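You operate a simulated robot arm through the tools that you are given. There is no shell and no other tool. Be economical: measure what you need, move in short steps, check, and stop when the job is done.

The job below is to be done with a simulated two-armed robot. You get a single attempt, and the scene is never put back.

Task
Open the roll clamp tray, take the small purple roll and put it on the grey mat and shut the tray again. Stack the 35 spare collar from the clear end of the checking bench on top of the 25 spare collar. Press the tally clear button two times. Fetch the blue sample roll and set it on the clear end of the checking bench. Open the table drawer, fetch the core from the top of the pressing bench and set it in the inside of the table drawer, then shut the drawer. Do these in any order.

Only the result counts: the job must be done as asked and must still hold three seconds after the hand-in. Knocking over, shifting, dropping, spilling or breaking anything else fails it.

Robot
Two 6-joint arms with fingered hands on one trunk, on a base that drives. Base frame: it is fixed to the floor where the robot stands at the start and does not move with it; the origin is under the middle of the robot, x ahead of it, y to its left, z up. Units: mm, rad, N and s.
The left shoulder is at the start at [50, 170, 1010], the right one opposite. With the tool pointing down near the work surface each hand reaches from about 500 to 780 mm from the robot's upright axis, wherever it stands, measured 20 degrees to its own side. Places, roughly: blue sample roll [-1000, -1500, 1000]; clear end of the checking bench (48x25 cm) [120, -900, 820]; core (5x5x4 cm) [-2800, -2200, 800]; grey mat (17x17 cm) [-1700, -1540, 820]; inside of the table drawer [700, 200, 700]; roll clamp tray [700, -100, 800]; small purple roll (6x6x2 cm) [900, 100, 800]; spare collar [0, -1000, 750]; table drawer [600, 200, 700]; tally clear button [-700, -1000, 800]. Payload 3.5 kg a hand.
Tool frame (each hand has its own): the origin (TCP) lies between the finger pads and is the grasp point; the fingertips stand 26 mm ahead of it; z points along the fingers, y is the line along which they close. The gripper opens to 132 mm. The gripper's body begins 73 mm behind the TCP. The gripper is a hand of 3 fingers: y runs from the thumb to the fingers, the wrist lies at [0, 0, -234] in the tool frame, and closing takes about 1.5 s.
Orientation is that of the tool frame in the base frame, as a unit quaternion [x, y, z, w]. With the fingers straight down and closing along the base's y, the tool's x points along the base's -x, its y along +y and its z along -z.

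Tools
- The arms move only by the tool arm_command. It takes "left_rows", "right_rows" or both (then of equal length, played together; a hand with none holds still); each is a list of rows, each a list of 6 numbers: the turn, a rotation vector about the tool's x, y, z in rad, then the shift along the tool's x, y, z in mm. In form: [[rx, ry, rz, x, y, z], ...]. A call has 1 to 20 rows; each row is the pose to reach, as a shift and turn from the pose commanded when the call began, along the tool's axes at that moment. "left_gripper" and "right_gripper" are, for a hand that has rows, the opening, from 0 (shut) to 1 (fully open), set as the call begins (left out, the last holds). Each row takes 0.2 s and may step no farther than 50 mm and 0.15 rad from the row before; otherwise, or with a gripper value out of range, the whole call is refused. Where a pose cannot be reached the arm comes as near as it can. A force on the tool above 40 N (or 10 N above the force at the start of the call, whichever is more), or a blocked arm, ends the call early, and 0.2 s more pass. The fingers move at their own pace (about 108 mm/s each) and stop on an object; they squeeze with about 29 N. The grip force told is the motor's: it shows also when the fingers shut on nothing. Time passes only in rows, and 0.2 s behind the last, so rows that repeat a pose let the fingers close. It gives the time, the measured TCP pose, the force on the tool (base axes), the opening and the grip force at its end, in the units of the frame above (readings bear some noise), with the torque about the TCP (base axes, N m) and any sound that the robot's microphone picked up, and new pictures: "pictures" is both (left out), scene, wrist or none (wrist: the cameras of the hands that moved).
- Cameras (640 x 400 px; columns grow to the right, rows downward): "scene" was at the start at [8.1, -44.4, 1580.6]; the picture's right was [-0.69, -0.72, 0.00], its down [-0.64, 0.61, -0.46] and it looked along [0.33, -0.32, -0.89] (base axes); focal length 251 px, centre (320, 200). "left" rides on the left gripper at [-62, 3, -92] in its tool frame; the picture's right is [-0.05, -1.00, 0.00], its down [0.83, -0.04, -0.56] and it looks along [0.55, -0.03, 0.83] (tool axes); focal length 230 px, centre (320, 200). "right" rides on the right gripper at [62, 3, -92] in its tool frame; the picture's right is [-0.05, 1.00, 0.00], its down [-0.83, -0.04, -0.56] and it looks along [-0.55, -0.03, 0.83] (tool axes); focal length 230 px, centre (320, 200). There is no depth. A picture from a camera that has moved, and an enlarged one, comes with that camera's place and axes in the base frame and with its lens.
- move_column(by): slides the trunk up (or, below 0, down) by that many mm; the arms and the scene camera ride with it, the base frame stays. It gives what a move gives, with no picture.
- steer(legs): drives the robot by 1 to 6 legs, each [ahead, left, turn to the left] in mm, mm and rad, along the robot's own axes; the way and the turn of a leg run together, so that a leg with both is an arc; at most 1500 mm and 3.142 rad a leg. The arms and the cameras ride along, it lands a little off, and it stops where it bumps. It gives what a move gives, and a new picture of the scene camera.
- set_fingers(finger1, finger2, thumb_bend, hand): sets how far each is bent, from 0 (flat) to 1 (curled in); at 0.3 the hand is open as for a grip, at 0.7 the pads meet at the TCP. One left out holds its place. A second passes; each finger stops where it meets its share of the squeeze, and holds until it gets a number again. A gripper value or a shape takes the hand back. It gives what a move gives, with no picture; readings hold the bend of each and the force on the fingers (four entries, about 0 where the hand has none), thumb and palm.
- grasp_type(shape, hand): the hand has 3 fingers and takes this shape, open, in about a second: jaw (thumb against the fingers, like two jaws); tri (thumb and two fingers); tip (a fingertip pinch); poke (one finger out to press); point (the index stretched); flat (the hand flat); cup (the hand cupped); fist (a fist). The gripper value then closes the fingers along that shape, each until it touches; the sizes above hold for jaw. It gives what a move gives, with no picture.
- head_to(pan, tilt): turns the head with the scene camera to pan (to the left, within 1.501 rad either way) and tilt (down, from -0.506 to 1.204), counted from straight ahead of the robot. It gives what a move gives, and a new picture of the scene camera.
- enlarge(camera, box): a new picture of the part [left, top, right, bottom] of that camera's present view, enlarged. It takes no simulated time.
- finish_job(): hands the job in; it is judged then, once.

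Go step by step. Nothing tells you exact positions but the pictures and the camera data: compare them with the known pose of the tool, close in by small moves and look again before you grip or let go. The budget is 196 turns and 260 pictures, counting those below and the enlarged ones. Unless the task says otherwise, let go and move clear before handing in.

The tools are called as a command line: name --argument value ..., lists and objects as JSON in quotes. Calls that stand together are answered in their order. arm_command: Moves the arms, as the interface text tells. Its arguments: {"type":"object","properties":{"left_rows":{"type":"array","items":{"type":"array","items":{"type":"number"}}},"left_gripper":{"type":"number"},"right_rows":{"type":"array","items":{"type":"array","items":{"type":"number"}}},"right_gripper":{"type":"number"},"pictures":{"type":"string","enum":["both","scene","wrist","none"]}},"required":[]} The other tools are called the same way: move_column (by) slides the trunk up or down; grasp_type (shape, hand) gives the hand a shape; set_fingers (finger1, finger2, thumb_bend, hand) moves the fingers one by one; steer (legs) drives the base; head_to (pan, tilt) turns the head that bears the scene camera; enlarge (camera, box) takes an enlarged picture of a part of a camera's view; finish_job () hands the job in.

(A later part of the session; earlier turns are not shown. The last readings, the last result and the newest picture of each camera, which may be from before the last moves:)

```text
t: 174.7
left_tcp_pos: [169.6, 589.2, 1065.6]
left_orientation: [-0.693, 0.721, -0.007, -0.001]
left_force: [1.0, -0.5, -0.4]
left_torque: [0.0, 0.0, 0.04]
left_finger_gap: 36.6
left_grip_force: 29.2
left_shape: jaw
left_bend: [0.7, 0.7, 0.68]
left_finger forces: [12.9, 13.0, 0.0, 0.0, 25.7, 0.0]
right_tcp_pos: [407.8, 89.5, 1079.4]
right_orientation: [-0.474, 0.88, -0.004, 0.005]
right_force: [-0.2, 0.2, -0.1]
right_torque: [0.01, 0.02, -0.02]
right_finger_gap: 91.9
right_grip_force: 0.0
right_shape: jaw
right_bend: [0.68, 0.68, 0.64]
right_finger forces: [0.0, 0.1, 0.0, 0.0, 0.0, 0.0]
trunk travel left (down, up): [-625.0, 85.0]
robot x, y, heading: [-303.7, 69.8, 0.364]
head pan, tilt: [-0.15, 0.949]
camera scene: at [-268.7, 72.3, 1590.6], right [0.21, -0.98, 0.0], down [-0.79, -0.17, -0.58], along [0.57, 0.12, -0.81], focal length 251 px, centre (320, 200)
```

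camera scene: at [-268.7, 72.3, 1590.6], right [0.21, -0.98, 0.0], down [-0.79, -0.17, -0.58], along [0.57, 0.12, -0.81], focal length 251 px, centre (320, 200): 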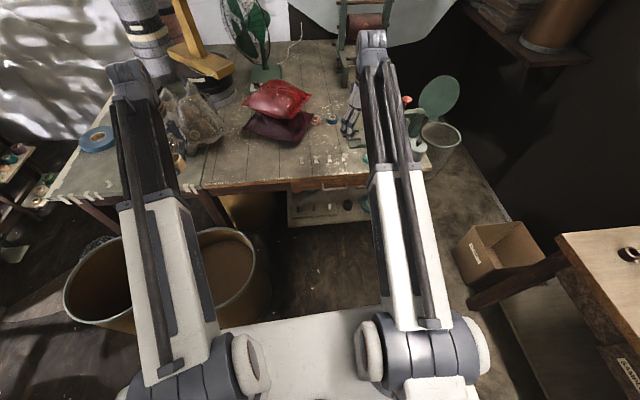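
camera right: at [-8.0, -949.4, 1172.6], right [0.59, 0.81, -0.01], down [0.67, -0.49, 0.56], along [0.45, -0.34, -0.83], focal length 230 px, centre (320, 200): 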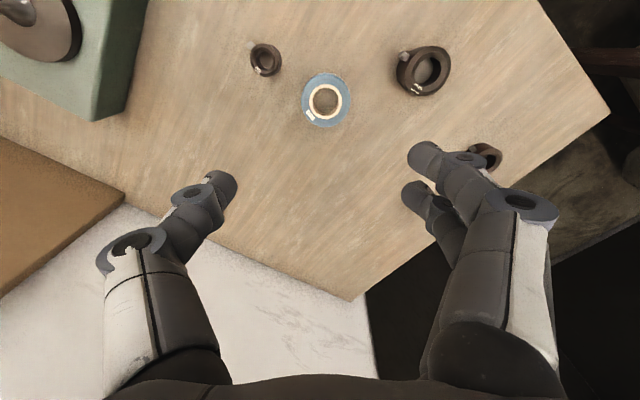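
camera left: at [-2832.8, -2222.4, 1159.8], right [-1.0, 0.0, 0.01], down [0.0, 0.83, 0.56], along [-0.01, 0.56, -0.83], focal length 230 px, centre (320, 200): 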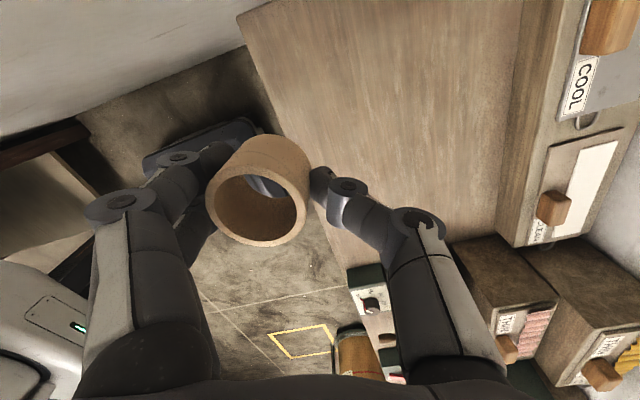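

Now I rotate the right hand (still pointing down) so its fingers will later close vertically, and draw it in front of the table edge.

arm_command --right_rows '[[0, 0, 0.14, 4, 7, 0], [0, 0, 0.28, 8, 14, 0], [0, 0, 0.42, 12, 21, 0], [0, 0, 0.56, 16, 28, 0], [0, 0, 0.7, 20, 35, 0], [0, 0, 0.84, 24, 42, 0], [0, 0, 0.98, 28, 49, 0], [0, 0, 1.12, 32, 56, 0], [0, 0, 1.26, 36, 63, 0], [0, 0, 1.4, 40, 70, 0], [0, 0, 1.54, 44, 77, 0], [0, 0, 1.68, 48, 84, 0], [0, 0, 1.82, 52, 91, 0], [0, 0, 1.96, 56, 98, 0], [0, 0, 2.1, 60, 104, 0], [0, 0, 2.2, 62, 105, 0], [0, 0, 2.2, 62, 105, 0]]' --right_gripper 0.6 --pictures "wrist"

```text
t: 178.3
left_tcp_pos: [170.8, 587.7, 1066.0]
left_orientation: [-0.693, 0.721, -0.007, -0.001]
left_force: [0.1, 0.1, -0.9]
left_torque: [-0.04, -0.02, -0.02]
left_finger_gap: 36.6
left_grip_force: 28.8
left_shape: jaw
left_bend: [0.7, 0.7, 0.68]
left_finger forces: [12.7, 12.8, 0.1, 0.0, 25.6, 0.0]
right_tcp_pos: [287.9, 97.1, 1076.5]
right_orientation: [0.571, 0.821, 0.002, 0.005]
right_force: [0.1, -0.6, -0.5]
right_torque: [-0.01, 0.03, -0.01]
right_finger_gap: 79.6
right_grip_force: 0.0
right_shape: jaw
right_bend: [0.71, 0.71, 0.71]
right_finger forces: [0.0, 0.0, 0.0, 0.0, 0.1, 0.2]
trunk travel left (down, up): [-625.0, 85.0]
robot x, y, heading: [-305.2, 73.3, 0.363]
head pan, tilt: [-0.15, 0.949]
camera right: at [268.4, 154.2, 1169.9], right [0.95, 0.3, 0.01], down [0.24, -0.79, 0.56], along [0.17, -0.53, -0.83], focal length 230 px, centre (320, 200)
```

right: 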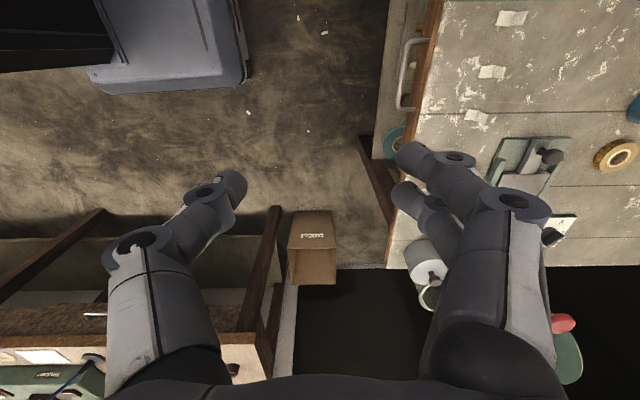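

Next I lower the hand in front of the table while tilting it to point forward.

arm_command --right_rows '[[-0.1, 0, 0, 0, 0, 28], [-0.22, 0, 0, 0, 0, 56], [-0.36, 0, 0, 0, 0, 85], [-0.5, 0, 0, 0, 0, 113], [-0.64, 0, 0, 0, 0, 142], [-0.78, 0, 0, 0, 0, 170], [-0.92, 0, 0, 0, 0, 200], [-1.06, 0, 0, 0, 0, 230], [-1.2, 0, 0, 0, 0, 260], [-1.34, 0, 0, 0, 0, 290], [-1.48, 0, 0, 0, 0, 320], [-1.57, 0, 0, 0, 0, 340]]' --pictures "both"

```text
t: 180.9
left_tcp_pos: [169.6, 588.7, 1066.4]
left_orientation: [-0.693, 0.721, -0.007, 0.0]
left_force: [1.0, -0.7, 0.2]
left_torque: [0.0, -0.02, -0.02]
left_finger_gap: 36.8
left_grip_force: 28.6
left_shape: jaw
left_bend: [0.7, 0.7, 0.68]
left_finger forces: [12.8, 13.0, 0.0, 0.0, 25.7, 0.0]
right_tcp_pos: [311.6, 61.5, 756.4]
right_orientation: [0.399, 0.589, 0.579, 0.398]
right_force: [-0.1, 0.1, -0.3]
right_torque: [-0.01, 0.03, 0.0]
right_finger_gap: 79.3
right_grip_force: 0.0
right_shape: jaw
right_bend: [0.71, 0.71, 0.71]
right_finger forces: [0.0, 0.0, 0.1, 0.0, 0.0, 0.0]
right hand out of reach, approached as far as the arm can: row 4, 5, 6, 7, 8, 9, 10, 11, 12
trunk travel left (down, up): [-625.0, 85.0]
robot x, y, heading: [-305.6, 74.4, 0.36]
head pan, tilt: [-0.15, 0.949]
camera scene: at [-269.1, 72.3, 1590.6], right [0.21, -0.98, 0.0], down [-0.79, -0.17, -0.58], along [0.57, 0.12, -0.81], focal length 251 px, centre (320, 200)
camera right: at [203.6, 84.1, 760.6], right [0.03, -0.04, 1.0], down [-0.21, -0.98, -0.03], along [0.98, -0.21, -0.04], focal length 230 px, centre (320, 200)
```

scene: 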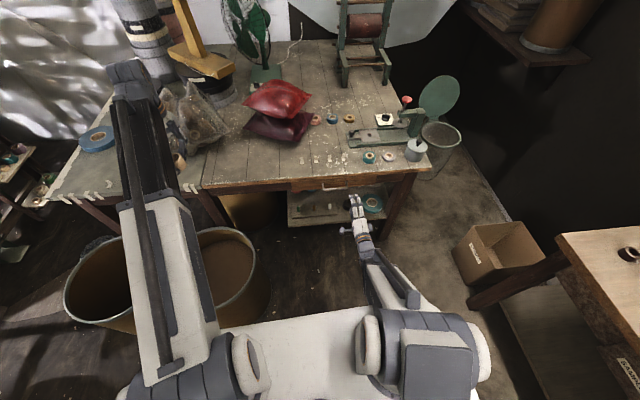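
right: 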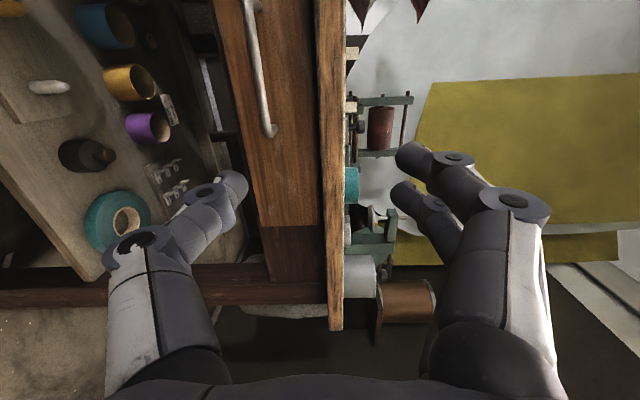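

The hand now points forward in front of the drawer. The handle bar is at about (421, 155, 704); I narrow the opening and approach it partway.

arm_command --right_rows '[[0, 0, 0, 12, -13, 10], [0, 0, 0, 23, -26, 25], [0, 0, 0, 35, -39, 40], [0, 0, 0, 46, -52, 55]]' --right_gripper 0.33 --pictures "wrist"

```text
t: 181.9
left_tcp_pos: [170.4, 588.0, 1067.5]
left_orientation: [-0.693, 0.721, -0.008, 0.0]
left_force: [-0.4, -0.3, 0.4]
left_torque: [0.0, 0.0, 0.01]
left_finger_gap: 36.7
left_grip_force: 28.9
left_shape: jaw
left_bend: [0.7, 0.7, 0.68]
left_finger forces: [12.8, 13.0, 0.0, 0.0, 25.7, 0.1]
right_tcp_pos: [347.8, 66.9, 713.5]
right_orientation: [0.395, 0.584, 0.586, 0.399]
right_force: [-0.6, 0.8, 0.3]
right_torque: [0.03, 0.01, -0.03]
right_finger_gap: 43.9
right_grip_force: 0.0
right_shape: jaw
right_bend: [0.73, 0.73, 0.7]
right_finger forces: [0.1, 0.1, 0.0, 0.0, 0.0, 0.0]
right hand out of reach, approached as far as the arm can: row 1, 2, 3, 4
trunk travel left (down, up): [-625.0, 85.0]
robot x, y, heading: [-304.1, 69.9, 0.365]
head pan, tilt: [-0.15, 0.949]
camera right: at [239.6, 89.8, 717.0], right [0.01, -0.05, 1.0], down [-0.21, -0.98, -0.04], along [0.98, -0.21, -0.02], focal length 230 px, centre (320, 200)
```

right: 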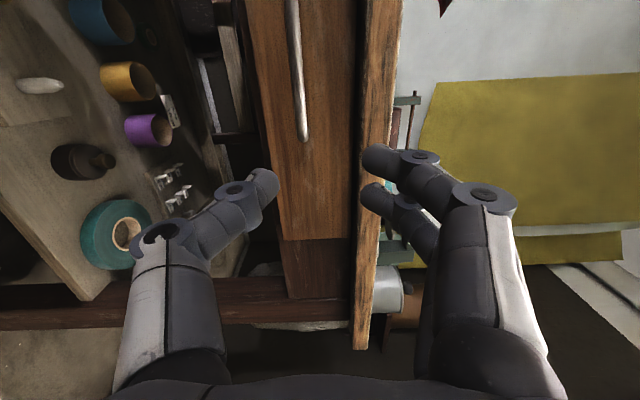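

The wrist limits leftward motion, so I shift the base left by 58 mm instead.

steer --legs '[[0, 58, 0]]'

enlarge --camera "right" --box '[0, 0, 640, 400]'

```text
t: 182.9
left_tcp_pos: [147.0, 646.2, 1065.8]
left_orientation: [-0.693, 0.721, -0.007, 0.0]
left_force: [-0.5, 0.2, -0.3]
left_torque: [0.01, 0.02, -0.02]
left_finger_gap: 36.6
left_grip_force: 28.9
left_shape: jaw
left_bend: [0.7, 0.7, 0.68]
left_finger forces: [12.7, 13.1, 0.0, 0.1, 25.6, 0.0]
right_tcp_pos: [326.6, 124.0, 714.0]
right_orientation: [0.394, 0.585, 0.585, 0.401]
right_force: [1.0, -0.1, 0.0]
right_torque: [-0.03, -0.02, 0.01]
right_finger_gap: 43.8
right_grip_force: 0.0
right_shape: jaw
right_bend: [0.73, 0.73, 0.7]
right_finger forces: [0.0, 0.0, 0.0, 0.1, 0.1, 0.1]
trunk travel left (down, up): [-625.0, 85.0]
robot x, y, heading: [-326.7, 125.8, 0.362]
head pan, tilt: [-0.15, 0.949]
camera scene: at [-290.2, 128.8, 1590.6], right [0.21, -0.98, 0.0], down [-0.79, -0.17, -0.58], along [0.57, 0.12, -0.81], focal length 251 px, centre (320, 200)
```

scene: 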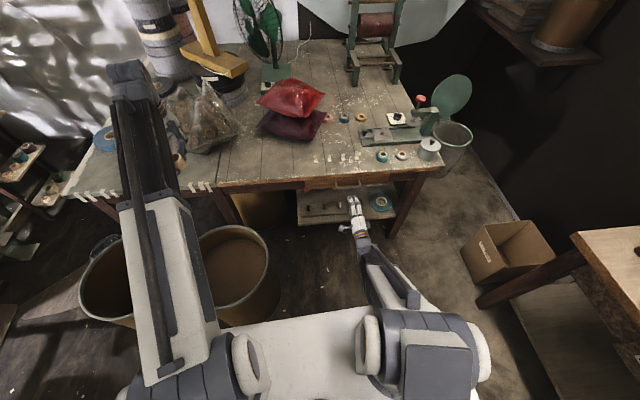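

```text
1.00 times, centred on (320, 200) of right (not enlarged: the box is as wide or as high as the picture)
camera zoom: at [218.2, 146.4, 717.1], right [0.01, -0.04, 1.0], down [-0.21, -0.98, -0.04], along [0.98, -0.21, -0.02], focal length 230 px, centre (320, 200)
```

zoom: 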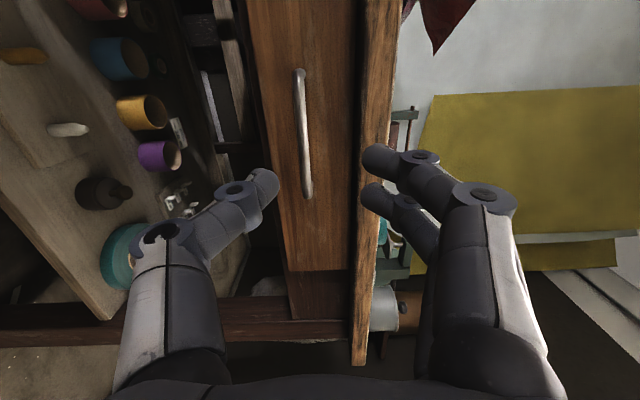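

arm_command --right_rows '[[0, 0, 0, -1, -6, 20], [0, 0, 0, -1, -11, 40], [0, 0, 0, -2, -13, 60]]' --pictures "wrist"

```text
t: 183.7
left_tcp_pos: [147.5, 645.6, 1067.0]
left_orientation: [-0.693, 0.721, -0.007, 0.0]
left_force: [0.1, -0.4, 0.3]
left_torque: [0.01, 0.05, -0.01]
left_finger_gap: 36.8
left_grip_force: 28.5
left_shape: jaw
left_bend: [0.7, 0.7, 0.68]
left_finger forces: [12.8, 13.0, 0.0, 0.0, 25.7, 0.0]
right_tcp_pos: [383.5, 143.2, 700.6]
right_orientation: [0.391, 0.588, 0.587, 0.396]
right_force: [-0.6, 0.2, 0.0]
right_torque: [-0.02, 0.0, -0.05]
right_finger_gap: 43.8
right_grip_force: 0.0
right_shape: jaw
right_bend: [0.73, 0.73, 0.7]
right_finger forces: [0.0, 0.0, 0.0, 0.0, 0.0, 0.0]
trunk travel left (down, up): [-625.0, 85.0]
robot x, y, heading: [-325.3, 129.0, 0.366]
head pan, tilt: [-0.15, 0.949]
camera right: at [274.9, 164.4, 704.0], right [0.01, -0.04, 1.0], down [-0.2, -0.98, -0.04], along [0.98, -0.2, -0.02], focal length 230 px, centre (320, 200)
```

right: 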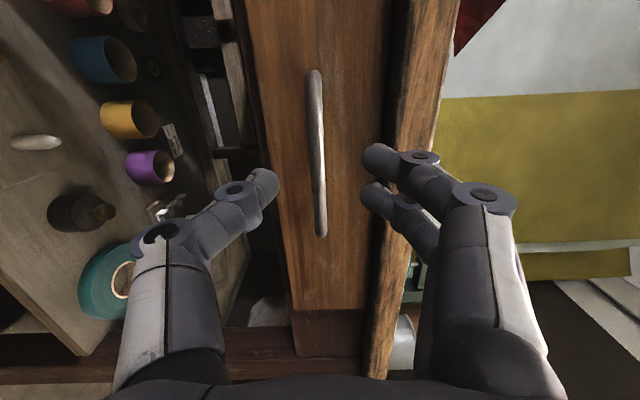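

arm_command --right_rows '[[0, 0, 0, -1, 0, 15], [0, 0, 0, -1, 0, 30]]' --pictures "wrist"

```text
t: 184.3
left_tcp_pos: [147.4, 645.1, 1066.7]
left_orientation: [-0.693, 0.72, -0.007, -0.001]
left_force: [0.3, -0.2, 0.9]
left_torque: [0.02, 0.0, 0.04]
left_finger_gap: 37.0
left_grip_force: 29.1
left_shape: jaw
left_bend: [0.7, 0.7, 0.68]
left_finger forces: [12.8, 13.1, 0.0, 0.0, 25.8, 0.0]
right_tcp_pos: [409.0, 150.7, 700.6]
right_orientation: [0.392, 0.588, 0.587, 0.396]
right_force: [0.3, 0.4, -1.2]
right_torque: [-0.03, 0.01, -0.01]
right_finger_gap: 44.1
right_grip_force: 0.1
right_shape: jaw
right_bend: [0.73, 0.73, 0.7]
right_finger forces: [0.1, 0.1, 0.0, 0.0, 0.1, 0.0]
right hand out of reach, approached as far as the arm can: row 2
trunk travel left (down, up): [-625.0, 85.0]
robot x, y, heading: [-327.1, 126.9, 0.366]
head pan, tilt: [-0.15, 0.949]
camera right: at [302.1, 172.6, 704.2], right [0.01, -0.04, 1.0], down [-0.2, -0.98, -0.04], along [0.98, -0.2, -0.02], focal length 230 px, centre (320, 200)
```

right: 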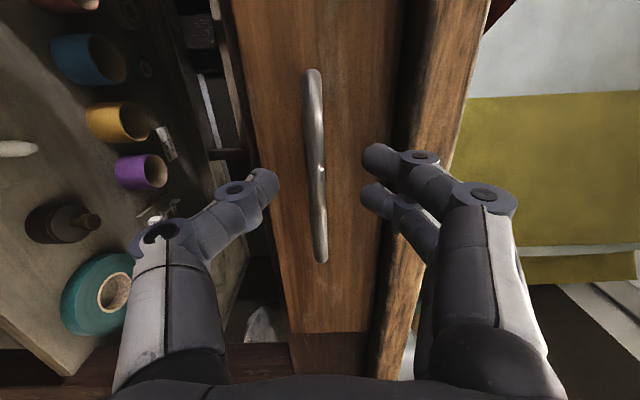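

steer --legs '[[14, 0, 0]]'

arm_command --right_rows '[[0, 0, 0, 0, 0, 0], [0, 0, 0, 0, 0, 0], [0, 0, 0, 0, 0, 0], [0, 0, 0, 0, 0, 0]]' --right_gripper 0.0 --pictures "wrist"

```text
t: 185.0
left_tcp_pos: [161.7, 650.3, 1066.5]
left_orientation: [-0.693, 0.721, -0.007, 0.0]
left_force: [0.6, 0.5, 0.6]
left_torque: [-0.03, 0.0, -0.03]
left_finger_gap: 36.7
left_grip_force: 28.6
left_shape: jaw
left_bend: [0.7, 0.7, 0.68]
left_finger forces: [12.9, 12.9, 0.1, 0.0, 25.7, 0.0]
right_tcp_pos: [423.6, 155.9, 699.3]
right_orientation: [0.392, 0.587, 0.587, 0.397]
right_force: [-1.3, 0.0, -0.2]
right_torque: [-0.02, -0.01, 0.02]
right_finger_gap: 43.7
right_grip_force: 0.1
right_shape: jaw
right_bend: [0.73, 0.73, 0.7]
right_finger forces: [0.1, 0.1, 0.0, 0.0, 0.0, 0.1]
trunk travel left (down, up): [-625.0, 85.0]
robot x, y, heading: [-313.8, 129.9, 0.361]
head pan, tilt: [-0.15, 0.949]
camera scene: at [-275.7, 133.2, 1590.5], right [0.21, -0.98, 0.0], down [-0.8, -0.17, -0.58], along [0.57, 0.12, -0.81], focal length 251 px, centre (320, 200)
```

scene: 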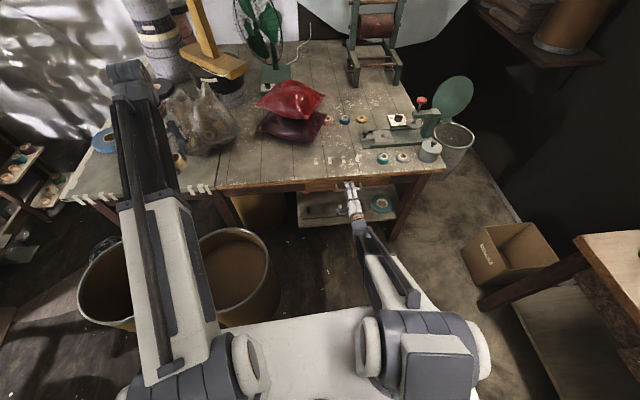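

```text
t: 186.0
left_tcp_pos: [161.8, 649.2, 1066.8]
left_orientation: [-0.693, 0.721, -0.007, -0.001]
left_force: [-0.5, 0.6, 0.1]
left_torque: [0.02, -0.01, 0.01]
left_finger_gap: 36.8
left_grip_force: 28.7
left_shape: jaw
left_bend: [0.7, 0.7, 0.68]
left_finger forces: [12.8, 13.0, 0.1, 0.0, 25.8, 0.1]
right_tcp_pos: [423.9, 155.0, 700.7]
right_orientation: [0.392, 0.587, 0.588, 0.396]
right_force: [0.9, 1.3, -5.1]
right_torque: [0.0, 0.06, 0.0]
right_finger_gap: 0.3
right_grip_force: 28.7
right_shape: jaw
right_bend: [0.64, 0.64, 0.72]
right_finger forces: [0.0, 0.1, 0.0, 0.0, 0.0, 0.0]
trunk travel left (down, up): [-625.0, 85.0]
robot x, y, heading: [-310.7, 131.7, 0.36]
head pan, tilt: [-0.15, 0.949]
camera right: at [315.3, 177.4, 703.8], right [0.01, -0.04, 1.0], down [-0.2, -0.98, -0.04], along [0.98, -0.2, -0.02], focal length 230 px, centre (320, 200)
```

right: 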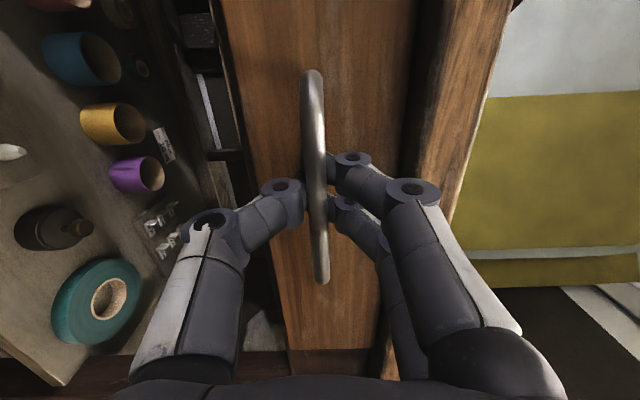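

The fingers closed behind the bar, hooking it. I pull the drawer out with the arm.

arm_command --right_rows '[[0, 0, 0, 0, 0, -15], [0, 0, 0, 0, 0, -30], [0, 0, 0, 0, 0, -45], [0, 0, 0, 0, 0, -60], [0, 0, 0, 0, 0, -75], [0, 0, 0, 0, 0, -90]]' --pictures "wrist"

```text
t: 187.4
left_tcp_pos: [162.8, 649.9, 1066.3]
left_orientation: [-0.693, 0.721, -0.007, -0.001]
left_force: [0.3, -0.2, -0.2]
left_torque: [0.01, -0.03, -0.03]
left_finger_gap: 36.7
left_grip_force: 28.4
left_shape: jaw
left_bend: [0.7, 0.7, 0.68]
left_finger forces: [12.9, 13.0, 0.0, 0.1, 25.8, 0.1]
right_tcp_pos: [346.4, 122.3, 701.9]
right_orientation: [0.392, 0.589, 0.586, 0.394]
right_force: [-0.4, 2.8, -9.9]
right_torque: [0.01, 0.0, 0.02]
right_finger_gap: 0.2
right_grip_force: 29.7
right_shape: jaw
right_bend: [0.64, 0.64, 0.72]
right_finger forces: [0.0, 0.0, 0.1, 0.0, 0.1, 0.0]
right hand out of reach, approached as far as the arm can: row 6
trunk travel left (down, up): [-625.0, 85.0]
robot x, y, heading: [-313.2, 128.7, 0.366]
head pan, tilt: [-0.15, 0.949]
camera right: at [238.2, 143.1, 706.4], right [0.02, -0.04, 1.0], down [-0.2, -0.98, -0.04], along [0.98, -0.2, -0.03], focal length 230 px, centre (320, 200)
```

right: 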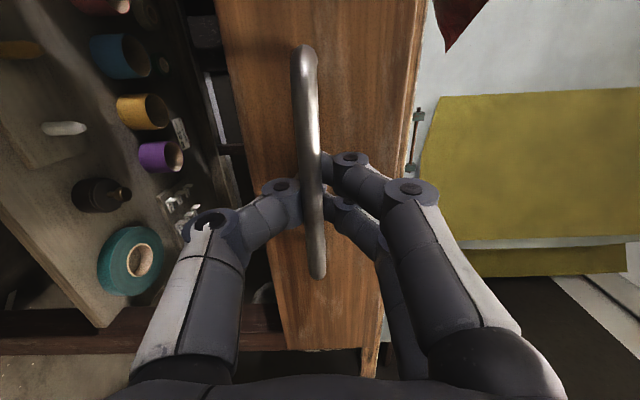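

The drawer follows. I drive the base back to pull it further.

steer --legs '[[-110, 0, 0]]'

enlarge --camera "right" --box '[0, 0, 640, 400]'

```text
t: 188.6
left_tcp_pos: [55.1, 609.5, 1066.1]
left_orientation: [-0.693, 0.721, -0.007, -0.001]
left_force: [-0.3, -0.6, -0.2]
left_torque: [-0.02, -0.01, -0.01]
left_finger_gap: 36.3
left_grip_force: 29.2
left_shape: jaw
left_bend: [0.7, 0.7, 0.68]
left_finger forces: [12.8, 13.0, 0.1, 0.0, 25.8, 0.0]
right_tcp_pos: [240.0, 80.7, 704.2]
right_orientation: [0.393, 0.588, 0.586, 0.396]
right_force: [0.1, 1.0, -6.7]
right_torque: [0.03, -0.02, 0.01]
right_finger_gap: 0.0
right_grip_force: 29.0
right_shape: jaw
right_bend: [0.64, 0.64, 0.72]
right_finger forces: [0.0, 0.0, 0.1, 0.0, 5.8, 0.0]
trunk travel left (down, up): [-625.0, 85.0]
robot x, y, heading: [-420.9, 93.0, 0.362]
head pan, tilt: [-0.15, 0.949]
camera scene: at [-382.6, 92.2, 1590.6], right [0.21, -0.98, 0.0], down [-0.79, -0.17, -0.58], along [0.57, 0.12, -0.81], focal length 251 px, centre (320, 200)
```

scene: 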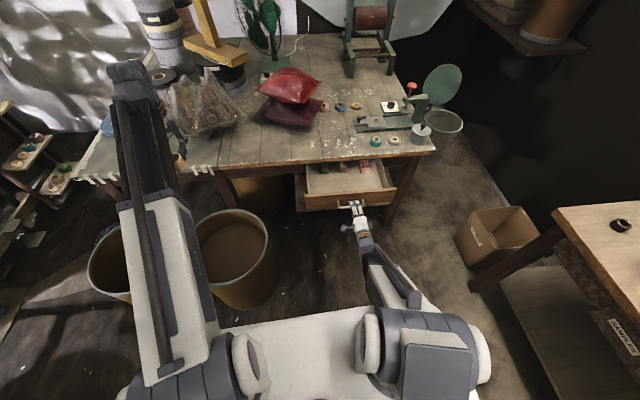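

```text
1.00 times, centred on (320, 200) of right (not enlarged: the box is as wide or as high as the picture)
camera zoom: at [132.7, 101.9, 708.0], right [0.02, -0.04, 1.0], down [-0.2, -0.98, -0.04], along [0.98, -0.2, -0.02], focal length 230 px, centre (320, 200)
```

zoom: 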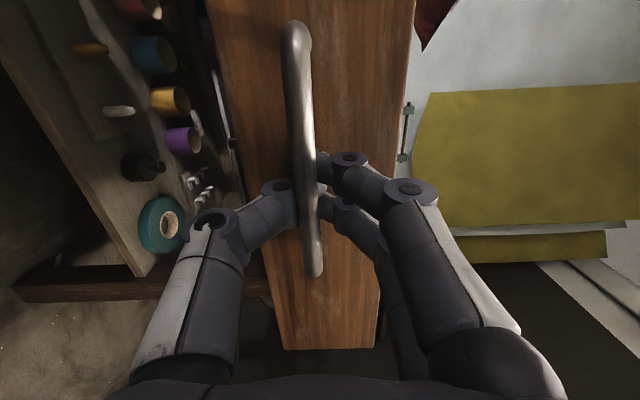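

enlarge --camera "scene" --box '[280, 140, 420, 230]'

```text
4.44 times, centred on (350, 185) of scene
camera zoom: at [-382.6, 92.2, 1590.6], right [0.21, -0.98, 0.0], down [-0.79, -0.17, -0.58], along [0.57, 0.12, -0.81], focal length 1114 px, centre (187, 267)
```

zoom: 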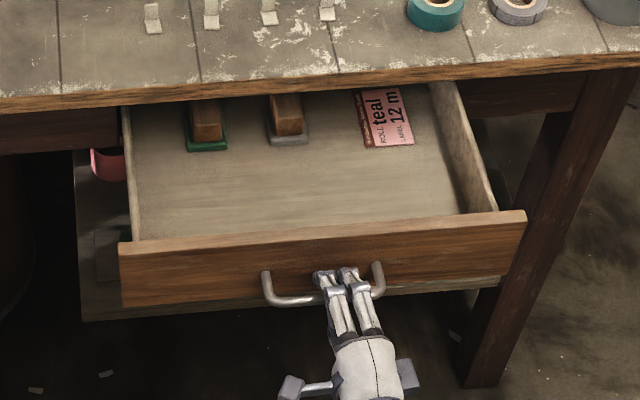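

The drawer is well open with clear floor in front. I open the fingers and back away.

arm_command --right_rows '[[0, 0, 0, 0, 0, 4], [0, 0, 0, 0, 0, 4], [0, 0, 0, 0, 0, 4], [0, 0, 0, 0, 0, 4], [0, 0, 0, 0, 0, 4]]' --right_gripper 0.45 --pictures "wrist"

steer --legs '[[-150, 0, 0]]'

```text
t: 189.8
left_tcp_pos: [55.7, 609.5, 1067.2]
left_orientation: [-0.693, 0.721, -0.008, -0.001]
left_force: [-0.9, -1.5, -0.3]
left_torque: [0.01, 0.0, 0.0]
left_finger_gap: 36.8
left_grip_force: 29.5
left_shape: jaw
left_bend: [0.7, 0.7, 0.68]
left_finger forces: [12.8, 13.0, 0.1, 0.0, 25.8, 0.0]
right_tcp_pos: [245.1, 80.1, 703.9]
right_orientation: [0.393, 0.587, 0.587, 0.395]
right_force: [0.0, 0.5, 0.1]
right_torque: [-0.06, -0.05, 0.02]
right_finger_gap: 58.9
right_grip_force: 0.1
right_shape: jaw
right_bend: [0.73, 0.73, 0.7]
right_finger forces: [0.0, 0.0, 0.0, 0.0, 0.1, 0.0]
trunk travel left (down, up): [-625.0, 85.0]
robot x, y, heading: [-416.4, 89.0, 0.363]
head pan, tilt: [-0.15, 0.949]
camera right: at [135.9, 102.9, 708.2], right [0.02, -0.04, 1.0], down [-0.2, -0.98, -0.04], along [0.98, -0.2, -0.02], focal length 230 px, centre (320, 200)
```

right: 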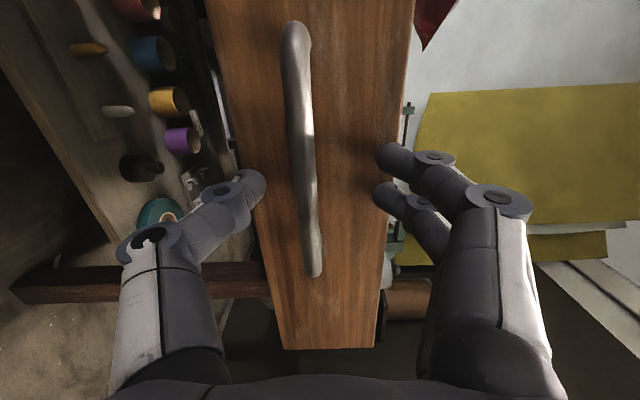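

```text
t: 191.2
left_tcp_pos: [-83.4, 556.6, 1067.5]
left_orientation: [-0.693, 0.721, -0.008, 0.0]
left_force: [-0.2, 0.5, -0.1]
left_torque: [0.01, -0.01, 0.02]
left_finger_gap: 36.5
left_grip_force: 29.3
left_shape: jaw
left_bend: [0.7, 0.7, 0.68]
left_finger forces: [12.8, 13.0, 0.0, 0.0, 25.8, 0.1]
right_tcp_pos: [104.7, 28.1, 706.1]
right_orientation: [0.392, 0.587, 0.587, 0.396]
right_force: [-1.4, 0.5, 0.0]
right_torque: [-0.01, 0.0, 0.01]
right_finger_gap: 58.8
right_grip_force: 0.1
right_shape: jaw
right_bend: [0.73, 0.73, 0.7]
right_finger forces: [0.1, 0.1, 0.0, 0.0, 0.1, 0.1]
trunk travel left (down, up): [-625.0, 85.0]
robot x, y, heading: [-556.1, 42.1, 0.365]
head pan, tilt: [-0.15, 0.949]
camera scene: at [-523.1, 39.0, 1590.6], right [0.21, -0.98, 0.0], down [-0.79, -0.17, -0.58], along [0.57, 0.12, -0.81], focal length 251 px, centre (320, 200)
```

scene: 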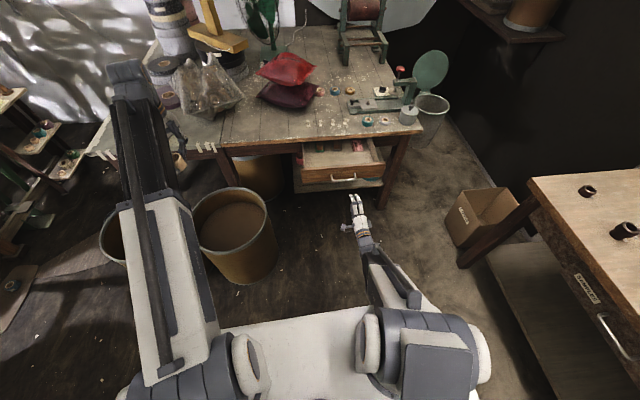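

Next I bring the left hand with the core: shift right and forward so the drawer interior is under it, and rotate the left hand back to close sideways.

steer --legs '[[0, -428, 0], [0, 0, -0.02], [200, 0, 0]]'

arm_command --left_rows '[[0, 0, 0.14, 0, 0, 0], [0, 0, 0.28, 0, 0, 0], [0, 0, 0.42, 0, 0, 0], [0, 0, 0.56, 0, 0, 0], [0, 0, 0.7, 0, 0, 0], [0, 0, 0.84, 0, 0, 0], [0, 0, 0.98, 0, 0, 0], [0, 0, 1.1, 0, 0, 0], [0, 0, 1.16, 0, 0, 0]]' --pictures "both"

```text
t: 195.4
left_tcp_pos: [271.0, 200.7, 1067.3]
left_orientation: [-0.682, 0.731, -0.006, -0.001]
left_force: [0.5, 0.7, -0.4]
left_torque: [-0.01, -0.02, 0.01]
left_finger_gap: 36.7
left_grip_force: 29.3
left_shape: jaw
left_bend: [0.7, 0.7, 0.68]
left_finger forces: [12.8, 12.9, 0.0, 0.0, 25.8, 0.0]
right_tcp_pos: [444.3, -334.1, 703.8]
right_orientation: [0.401, 0.582, 0.581, 0.404]
right_force: [-0.3, 0.0, -0.2]
right_torque: [-0.04, -0.01, 0.02]
right_finger_gap: 58.9
right_grip_force: 0.1
right_shape: jaw
right_bend: [0.73, 0.73, 0.7]
right_finger forces: [0.0, 0.1, 0.0, 0.1, 0.0, 0.0]
trunk travel left (down, up): [-625.0, 85.0]
robot x, y, heading: [-219.3, -307.5, 0.335]
head pan, tilt: [-0.15, 0.949]
camera scene: at [-182.2, -303.9, 1590.5], right [0.18, -0.98, 0.0], down [-0.8, -0.15, -0.58], along [0.57, 0.11, -0.81], focal length 251 px, centre (320, 200)
```

scene: 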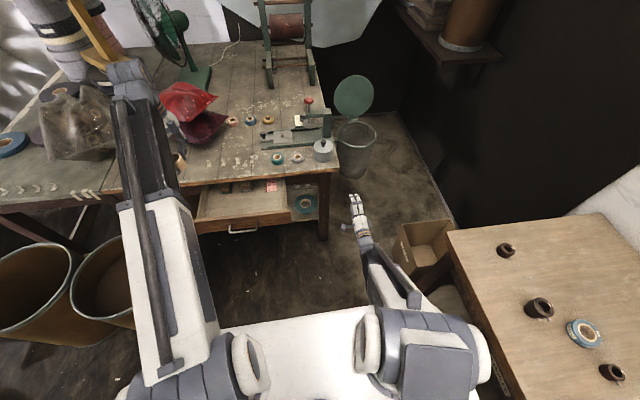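

```text
t: 197.4
left_tcp_pos: [269.6, 199.9, 1067.2]
left_orientation: [-0.169, 0.986, -0.007, 0.004]
left_force: [-0.2, -0.5, -0.9]
left_torque: [-0.03, 0.01, 0.0]
left_finger_gap: 36.5
left_grip_force: 29.0
left_shape: jaw
left_bend: [0.7, 0.71, 0.68]
left_finger forces: [12.8, 13.1, 0.1, 0.0, 25.7, 0.0]
right_tcp_pos: [443.7, -333.4, 704.3]
right_orientation: [0.4, 0.582, 0.581, 0.404]
right_force: [-0.2, 0.4, -0.6]
right_torque: [0.0, -0.03, 0.01]
right_finger_gap: 59.1
right_grip_force: 0.1
right_shape: jaw
right_bend: [0.73, 0.73, 0.7]
right_finger forces: [0.1, 0.0, 0.0, 0.1, 0.0, 0.0]
trunk travel left (down, up): [-625.0, 85.0]
robot x, y, heading: [-217.5, -301.7, 0.335]
head pan, tilt: [-0.15, 0.949]
camera scene: at [-182.9, -304.2, 1590.6], right [0.18, -0.98, 0.0], down [-0.8, -0.15, -0.58], along [0.57, 0.11, -0.81], focal length 251 px, centre (320, 200)
camera left: at [327.0, 223.7, 1159.9], right [0.38, -0.92, 0.01], down [-0.77, -0.31, 0.55], along [-0.51, -0.22, -0.83], focal length 230 px, centre (320, 200)
```

scene: 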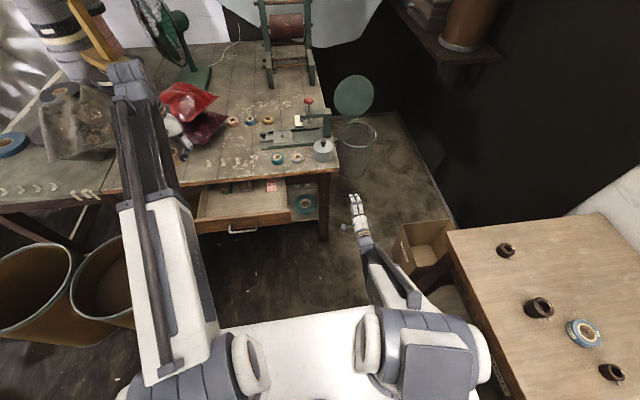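
left: 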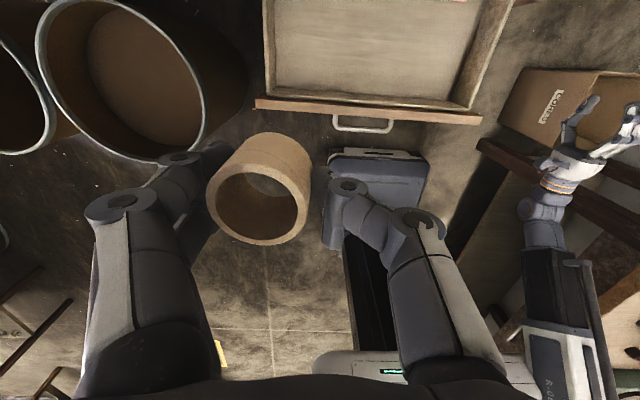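

The front wall of the open drawer is at u≈297 and the clear floor reaches to the table edge. I move the core over the drawer's empty middle and descend partway.

arm_command --left_rows '[[0, 0, 0, -17, -38, 0], [0, 0, 0, -34, -77, 0], [0, 0, 0, -34, -77, 45], [0, 0, 0, -34, -77, 90], [0, 0, 0, -34, -77, 135], [0, 0, 0, -34, -77, 180], [0, 0, 0, -34, -77, 225], [0, 0, 0, -34, -77, 260]]' --pictures "both"

```text
t: 199.2
left_tcp_pos: [329.4, 136.2, 811.6]
left_orientation: [-0.17, 0.985, -0.006, 0.005]
left_force: [-0.2, 0.0, 0.4]
left_torque: [0.02, -0.02, 0.04]
left_finger_gap: 36.7
left_grip_force: 28.7
left_shape: jaw
left_bend: [0.7, 0.71, 0.68]
left_finger forces: [13.1, 13.4, 0.0, 0.1, 25.7, 0.0]
right_tcp_pos: [443.0, -334.2, 704.9]
right_orientation: [0.401, 0.582, 0.581, 0.404]
right_force: [-0.5, -0.5, 0.1]
right_torque: [-0.01, 0.02, -0.01]
right_finger_gap: 59.2
right_grip_force: 0.1
right_shape: jaw
right_bend: [0.73, 0.73, 0.7]
right_finger forces: [0.0, 0.0, 0.1, 0.0, 0.1, 0.0]
trunk travel left (down, up): [-625.0, 85.0]
robot x, y, heading: [-217.9, -306.5, 0.34]
head pan, tilt: [-0.15, 0.949]
camera scene: at [-182.8, -304.1, 1590.6], right [0.18, -0.98, 0.0], down [-0.8, -0.15, -0.58], along [0.57, 0.11, -0.81], focal length 251 px, centre (320, 200)
camera left: at [386.0, 159.6, 904.1], right [0.38, -0.92, 0.01], down [-0.77, -0.31, 0.55], along [-0.51, -0.22, -0.83], focal length 230 px, centre (320, 200)
```

scene: 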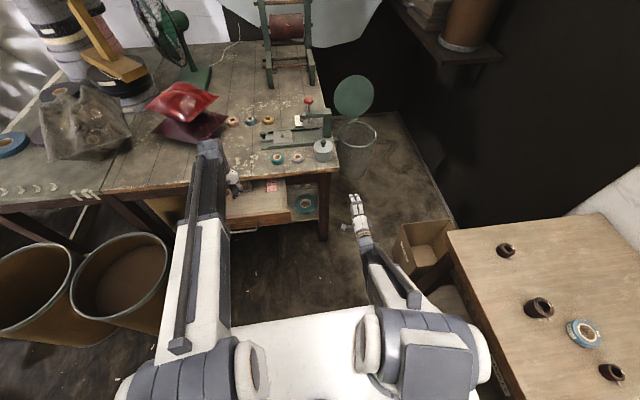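
left: 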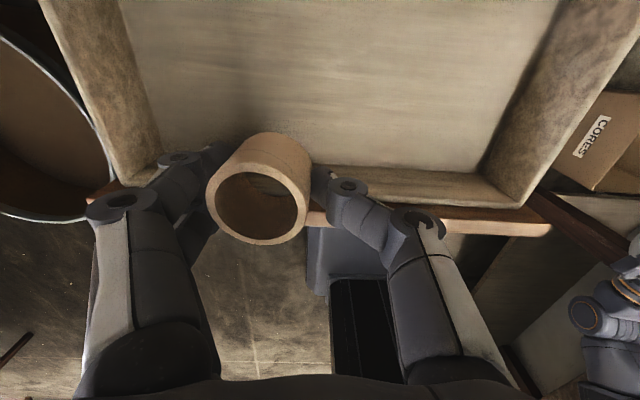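

arm_command --left_rows '[[0, 0, 0, 0, 0, 40], [0, 0, 0, 0, 0, 80], [0, 0, 0, 0, 0, 110]]' --pictures "wrist"

```text
t: 200.0
left_tcp_pos: [331.3, 136.7, 700.4]
left_orientation: [-0.169, 0.986, -0.005, 0.004]
left_force: [1.0, 0.2, -0.5]
left_torque: [0.01, -0.02, 0.04]
left_finger_gap: 36.7
left_grip_force: 29.2
left_shape: jaw
left_bend: [0.7, 0.71, 0.68]
left_finger forces: [13.2, 13.6, 0.0, 0.1, 25.7, 0.1]
right_tcp_pos: [442.9, -332.7, 704.7]
right_orientation: [0.401, 0.581, 0.581, 0.404]
right_force: [0.5, -0.3, -0.2]
right_torque: [-0.03, -0.02, -0.03]
right_finger_gap: 58.9
right_grip_force: 0.0
right_shape: jaw
right_bend: [0.73, 0.73, 0.7]
right_finger forces: [0.0, 0.1, 0.1, 0.0, 0.0, 0.1]
trunk travel left (down, up): [-625.0, 85.0]
robot x, y, heading: [-216.6, -304.6, 0.334]
head pan, tilt: [-0.15, 0.949]
camera left: at [388.4, 160.8, 793.6], right [0.38, -0.92, 0.01], down [-0.77, -0.31, 0.55], along [-0.5, -0.22, -0.83], focal length 230 px, centre (320, 200)
```

left: 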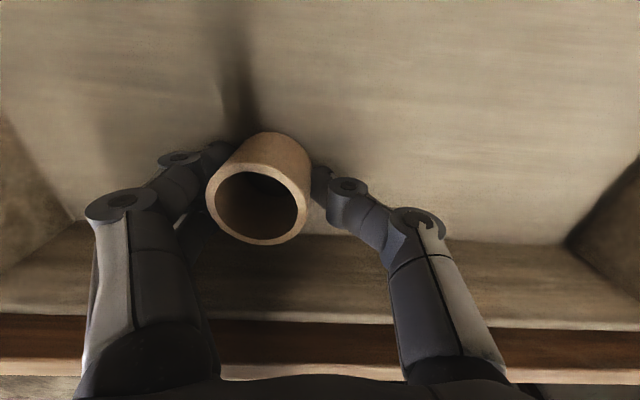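

arm_command --left_rows '[[0, 0, 0, 0, 0, 4], [0, 0, 0, 0, 0, 8], [0, 0, 0, 0, 0, 12], [0, 0, 0, 0, 0, 15]]' --pictures "none"

arm_command --left_rows '[[0, 0, 0, 0, 0, 2], [0, 0, 0, 0, 0, 4]]' --pictures "none"

```text
t: 200.6
left_tcp_pos: [334.8, 137.4, 697.8]
left_orientation: [-0.169, 0.986, -0.002, 0.008]
left_force: [1.9, -0.1, 22.0]
left_torque: [1.06, 0.49, -0.05]
left_finger_gap: 35.1
left_grip_force: 29.4
left_shape: jaw
left_bend: [0.71, 0.72, 0.67]
left_finger forces: [22.6, 27.6, 0.0, 0.1, 26.7, 0.0]
right_tcp_pos: [442.7, -333.5, 704.7]
right_orientation: [0.401, 0.581, 0.582, 0.403]
right_force: [-0.5, 0.3, 0.6]
right_torque: [-0.01, 0.0, 0.01]
right_finger_gap: 59.0
right_grip_force: 0.1
right_shape: jaw
right_bend: [0.73, 0.73, 0.7]
right_finger forces: [0.0, 0.1, 0.1, 0.0, 0.1, 0.0]
trunk travel left (down, up): [-625.0, 85.0]
robot x, y, heading: [-218.4, -303.1, 0.337]
head pan, tilt: [-0.15, 0.949]
stopped in row 3 (left hand): the force on the tool passed its limit at 45 N (the readings are from after the stop); the commanded pose is now the measured one
```

```text
t: 201.1
left_tcp_pos: [335.4, 138.1, 698.1]
left_orientation: [-0.169, 0.986, -0.002, 0.01]
left_force: [1.8, -2.1, 19.8]
left_torque: [0.9, 0.44, -0.07]
left_finger_gap: 35.2
left_grip_force: 28.7
left_shape: jaw
left_bend: [0.71, 0.72, 0.67]
left_finger forces: [20.9, 27.6, 0.1, 0.0, 27.5, 0.1]
right_tcp_pos: [442.9, -334.1, 704.3]
right_orientation: [0.401, 0.58, 0.582, 0.405]
right_force: [-0.7, -0.5, 0.0]
right_torque: [-0.01, 0.01, 0.02]
right_finger_gap: 58.8
right_grip_force: 0.0
right_shape: jaw
right_bend: [0.73, 0.73, 0.7]
right_finger forces: [0.1, 0.0, 0.0, 0.0, 0.0, 0.1]
trunk travel left (down, up): [-625.0, 85.0]
robot x, y, heading: [-218.1, -307.5, 0.332]
head pan, tilt: [-0.15, 0.949]
stopped in row 2 (left hand): the force on the tool passed its limit at 43 N (the readings are from after the stop); the commanded pose is now the measured one
```

The core rests on the drawer floor. I ease up, open, and rise.

arm_command --left_rows '[[0, 0, 0, 0, 0, -3], [0, 0, 0, 0, 0, -3], [0, 0, 0, 0, 0, -3], [0, 0, 0, 0, 0, -3]]' --left_gripper 0.62 --pictures "none"

arm_command --left_rows '[[0, 0, 0, 0, 0, -20], [0, 0, 0, 0, 0, -60], [0, 0, 0, 0, 0, -100], [0, 0, 0, 0, 0, -145], [0, 0, 0, 0, 0, -190], [0, 0, 0, 0, 0, -235], [0, 0, 0, 0, 0, -280], [0, 0, 0, 0, 0, -325], [0, 0, 0, 0, 0, -350]]' --pictures "both"

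```text
t: 202.1
left_tcp_pos: [332.6, 136.8, 699.5]
left_orientation: [-0.169, 0.985, -0.002, 0.01]
left_force: [1.9, -0.6, 2.8]
left_torque: [0.04, 0.08, 0.05]
left_finger_gap: 79.9
left_grip_force: 0.0
left_shape: jaw
left_bend: [0.71, 0.72, 0.7]
left_finger forces: [0.3, 2.8, 0.0, 0.0, 0.0, 0.1]
right_tcp_pos: [444.1, -333.2, 704.4]
right_orientation: [0.4, 0.583, 0.581, 0.404]
right_force: [0.0, 0.0, 0.1]
right_torque: [0.01, -0.02, 0.01]
right_finger_gap: 58.9
right_grip_force: 0.1
right_shape: jaw
right_bend: [0.73, 0.73, 0.7]
right_finger forces: [0.0, 0.1, 0.0, 0.1, 0.1, 0.1]
trunk travel left (down, up): [-625.0, 85.0]
robot x, y, heading: [-218.2, -305.8, 0.336]
head pan, tilt: [-0.15, 0.949]
```

```text
t: 204.1
left_tcp_pos: [327.6, 135.2, 1047.1]
left_orientation: [-0.17, 0.985, -0.003, 0.01]
left_force: [-0.3, -0.6, -0.4]
left_torque: [0.01, -0.01, 0.03]
left_finger_gap: 81.4
left_grip_force: 0.0
left_shape: jaw
left_bend: [0.71, 0.71, 0.7]
left_finger forces: [0.1, 0.1, 0.0, 0.1, 0.0, 0.0]
right_tcp_pos: [443.5, -333.7, 705.9]
right_orientation: [0.401, 0.582, 0.581, 0.405]
right_force: [0.6, -0.3, -0.4]
right_torque: [0.01, 0.01, 0.02]
right_finger_gap: 58.9
right_grip_force: 0.1
right_shape: jaw
right_bend: [0.73, 0.73, 0.7]
right_finger forces: [0.0, 0.0, 0.1, 0.1, 0.1, 0.0]
trunk travel left (down, up): [-625.0, 85.0]
robot x, y, heading: [-219.9, -302.3, 0.334]
head pan, tilt: [-0.15, 0.949]
camera scene: at [-183.0, -304.3, 1590.6], right [0.18, -0.98, 0.0], down [-0.8, -0.15, -0.58], along [0.57, 0.11, -0.81], focal length 251 px, centre (320, 200)
camera left: at [384.2, 160.7, 1141.6], right [0.38, -0.92, 0.01], down [-0.78, -0.32, 0.54], along [-0.5, -0.22, -0.84], focal length 230 px, centre (320, 200)
```

scene: 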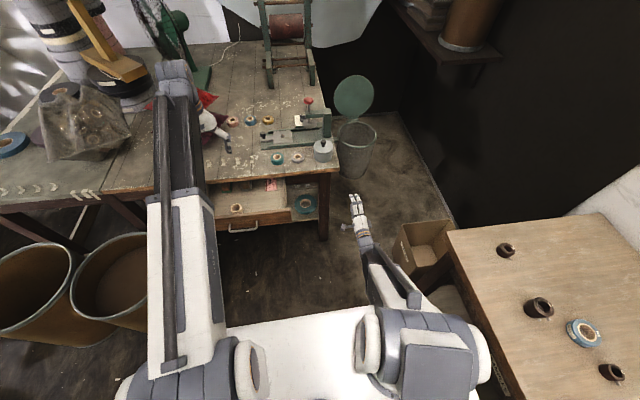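
left: 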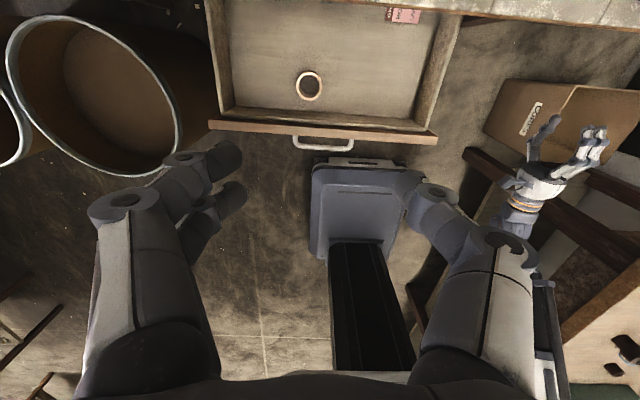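

The core stands in the drawer. Now to shut it: I pull the left hand back and up, back off, and line the right hand up with the handle again.

arm_command --left_rows '[[0, 0, 0, 20, -20, -20], [0, 0, 0, 45, -45, -40], [0, 0, 0, 70, -70, -50], [0, 0, 0, 90, -90, -50]]' --right_rows '[[0, 0, 0, 0, 0, 0], [0, 0, 0, 0, 0, 0], [0, 0, 0, 0, 0, 0], [0, 0, 0, 0, 0, 0]]' --right_gripper 0.33 --pictures "none"

steer --legs '[[-140, 0, 0], [0, 467, 0]]'

enlarge --camera "right" --box '[0, 0, 640, 400]'

```text
t: 205.1
left_tcp_pos: [274.4, 21.9, 1097.8]
left_orientation: [-0.17, 0.985, -0.003, 0.009]
left_force: [0.3, 0.5, 0.7]
left_torque: [0.07, 0.02, 0.01]
left_finger_gap: 81.3
left_grip_force: 0.1
left_shape: jaw
left_bend: [0.71, 0.71, 0.7]
left_finger forces: [0.0, 0.0, 0.0, 0.1, 0.0, 0.0]
right_tcp_pos: [442.9, -332.8, 704.6]
right_orientation: [0.401, 0.582, 0.581, 0.404]
right_force: [0.2, -0.4, 0.4]
right_torque: [-0.01, 0.01, 0.02]
right_finger_gap: 44.3
right_grip_force: 0.1
right_shape: jaw
right_bend: [0.73, 0.73, 0.7]
right_finger forces: [0.0, 0.0, 0.0, 0.0, 0.0, 0.0]
trunk travel left (down, up): [-625.0, 85.0]
robot x, y, heading: [-221.9, -302.7, 0.334]
head pan, tilt: [-0.15, 0.949]
```

```text
t: 208.8
left_tcp_pos: [-0.9, 417.5, 1097.4]
left_orientation: [-0.162, 0.987, -0.003, 0.009]
left_force: [0.2, -0.2, -0.4]
left_torque: [0.0, 0.04, 0.01]
left_finger_gap: 81.7
left_grip_force: 0.0
left_shape: jaw
left_bend: [0.71, 0.71, 0.7]
left_finger forces: [0.0, 0.0, 0.1, 0.1, 0.0, 0.0]
right_tcp_pos: [160.9, 58.2, 703.9]
right_orientation: [0.405, 0.579, 0.578, 0.409]
right_force: [0.3, -0.9, 0.7]
right_torque: [0.0, -0.01, 0.01]
right_finger_gap: 44.0
right_grip_force: 0.1
right_shape: jaw
right_bend: [0.73, 0.73, 0.7]
right_finger forces: [0.0, 0.1, 0.0, 0.0, 0.0, 0.1]
trunk travel left (down, up): [-625.0, 85.0]
robot x, y, heading: [-501.4, 97.6, 0.319]
head pan, tilt: [-0.15, 0.949]
camera scene: at [-463.7, 96.8, 1590.6], right [0.17, -0.99, 0.0], down [-0.8, -0.14, -0.58], along [0.57, 0.1, -0.81], focal length 251 px, centre (320, 200)
```

scene: 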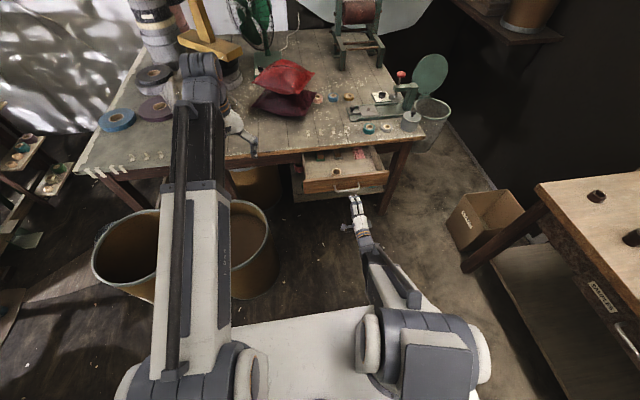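

```text
1.00 times, centred on (320, 200) of right (not enlarged: the box is as wide or as high as the picture)
camera zoom: at [55.1, 84.4, 708.3], right [0.01, -0.04, 1.0], down [-0.24, -0.97, -0.04], along [0.97, -0.24, -0.02], focal length 230 px, centre (320, 200)
```

zoom: 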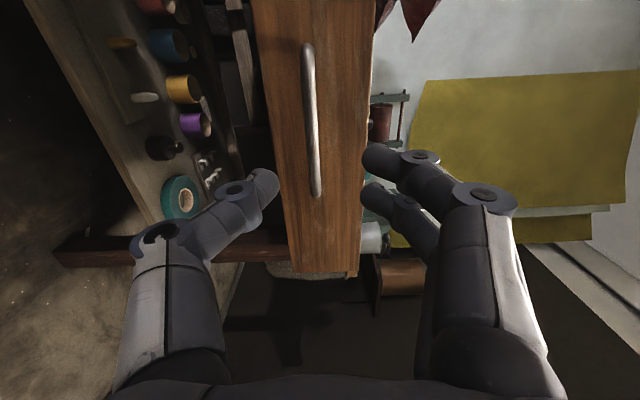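

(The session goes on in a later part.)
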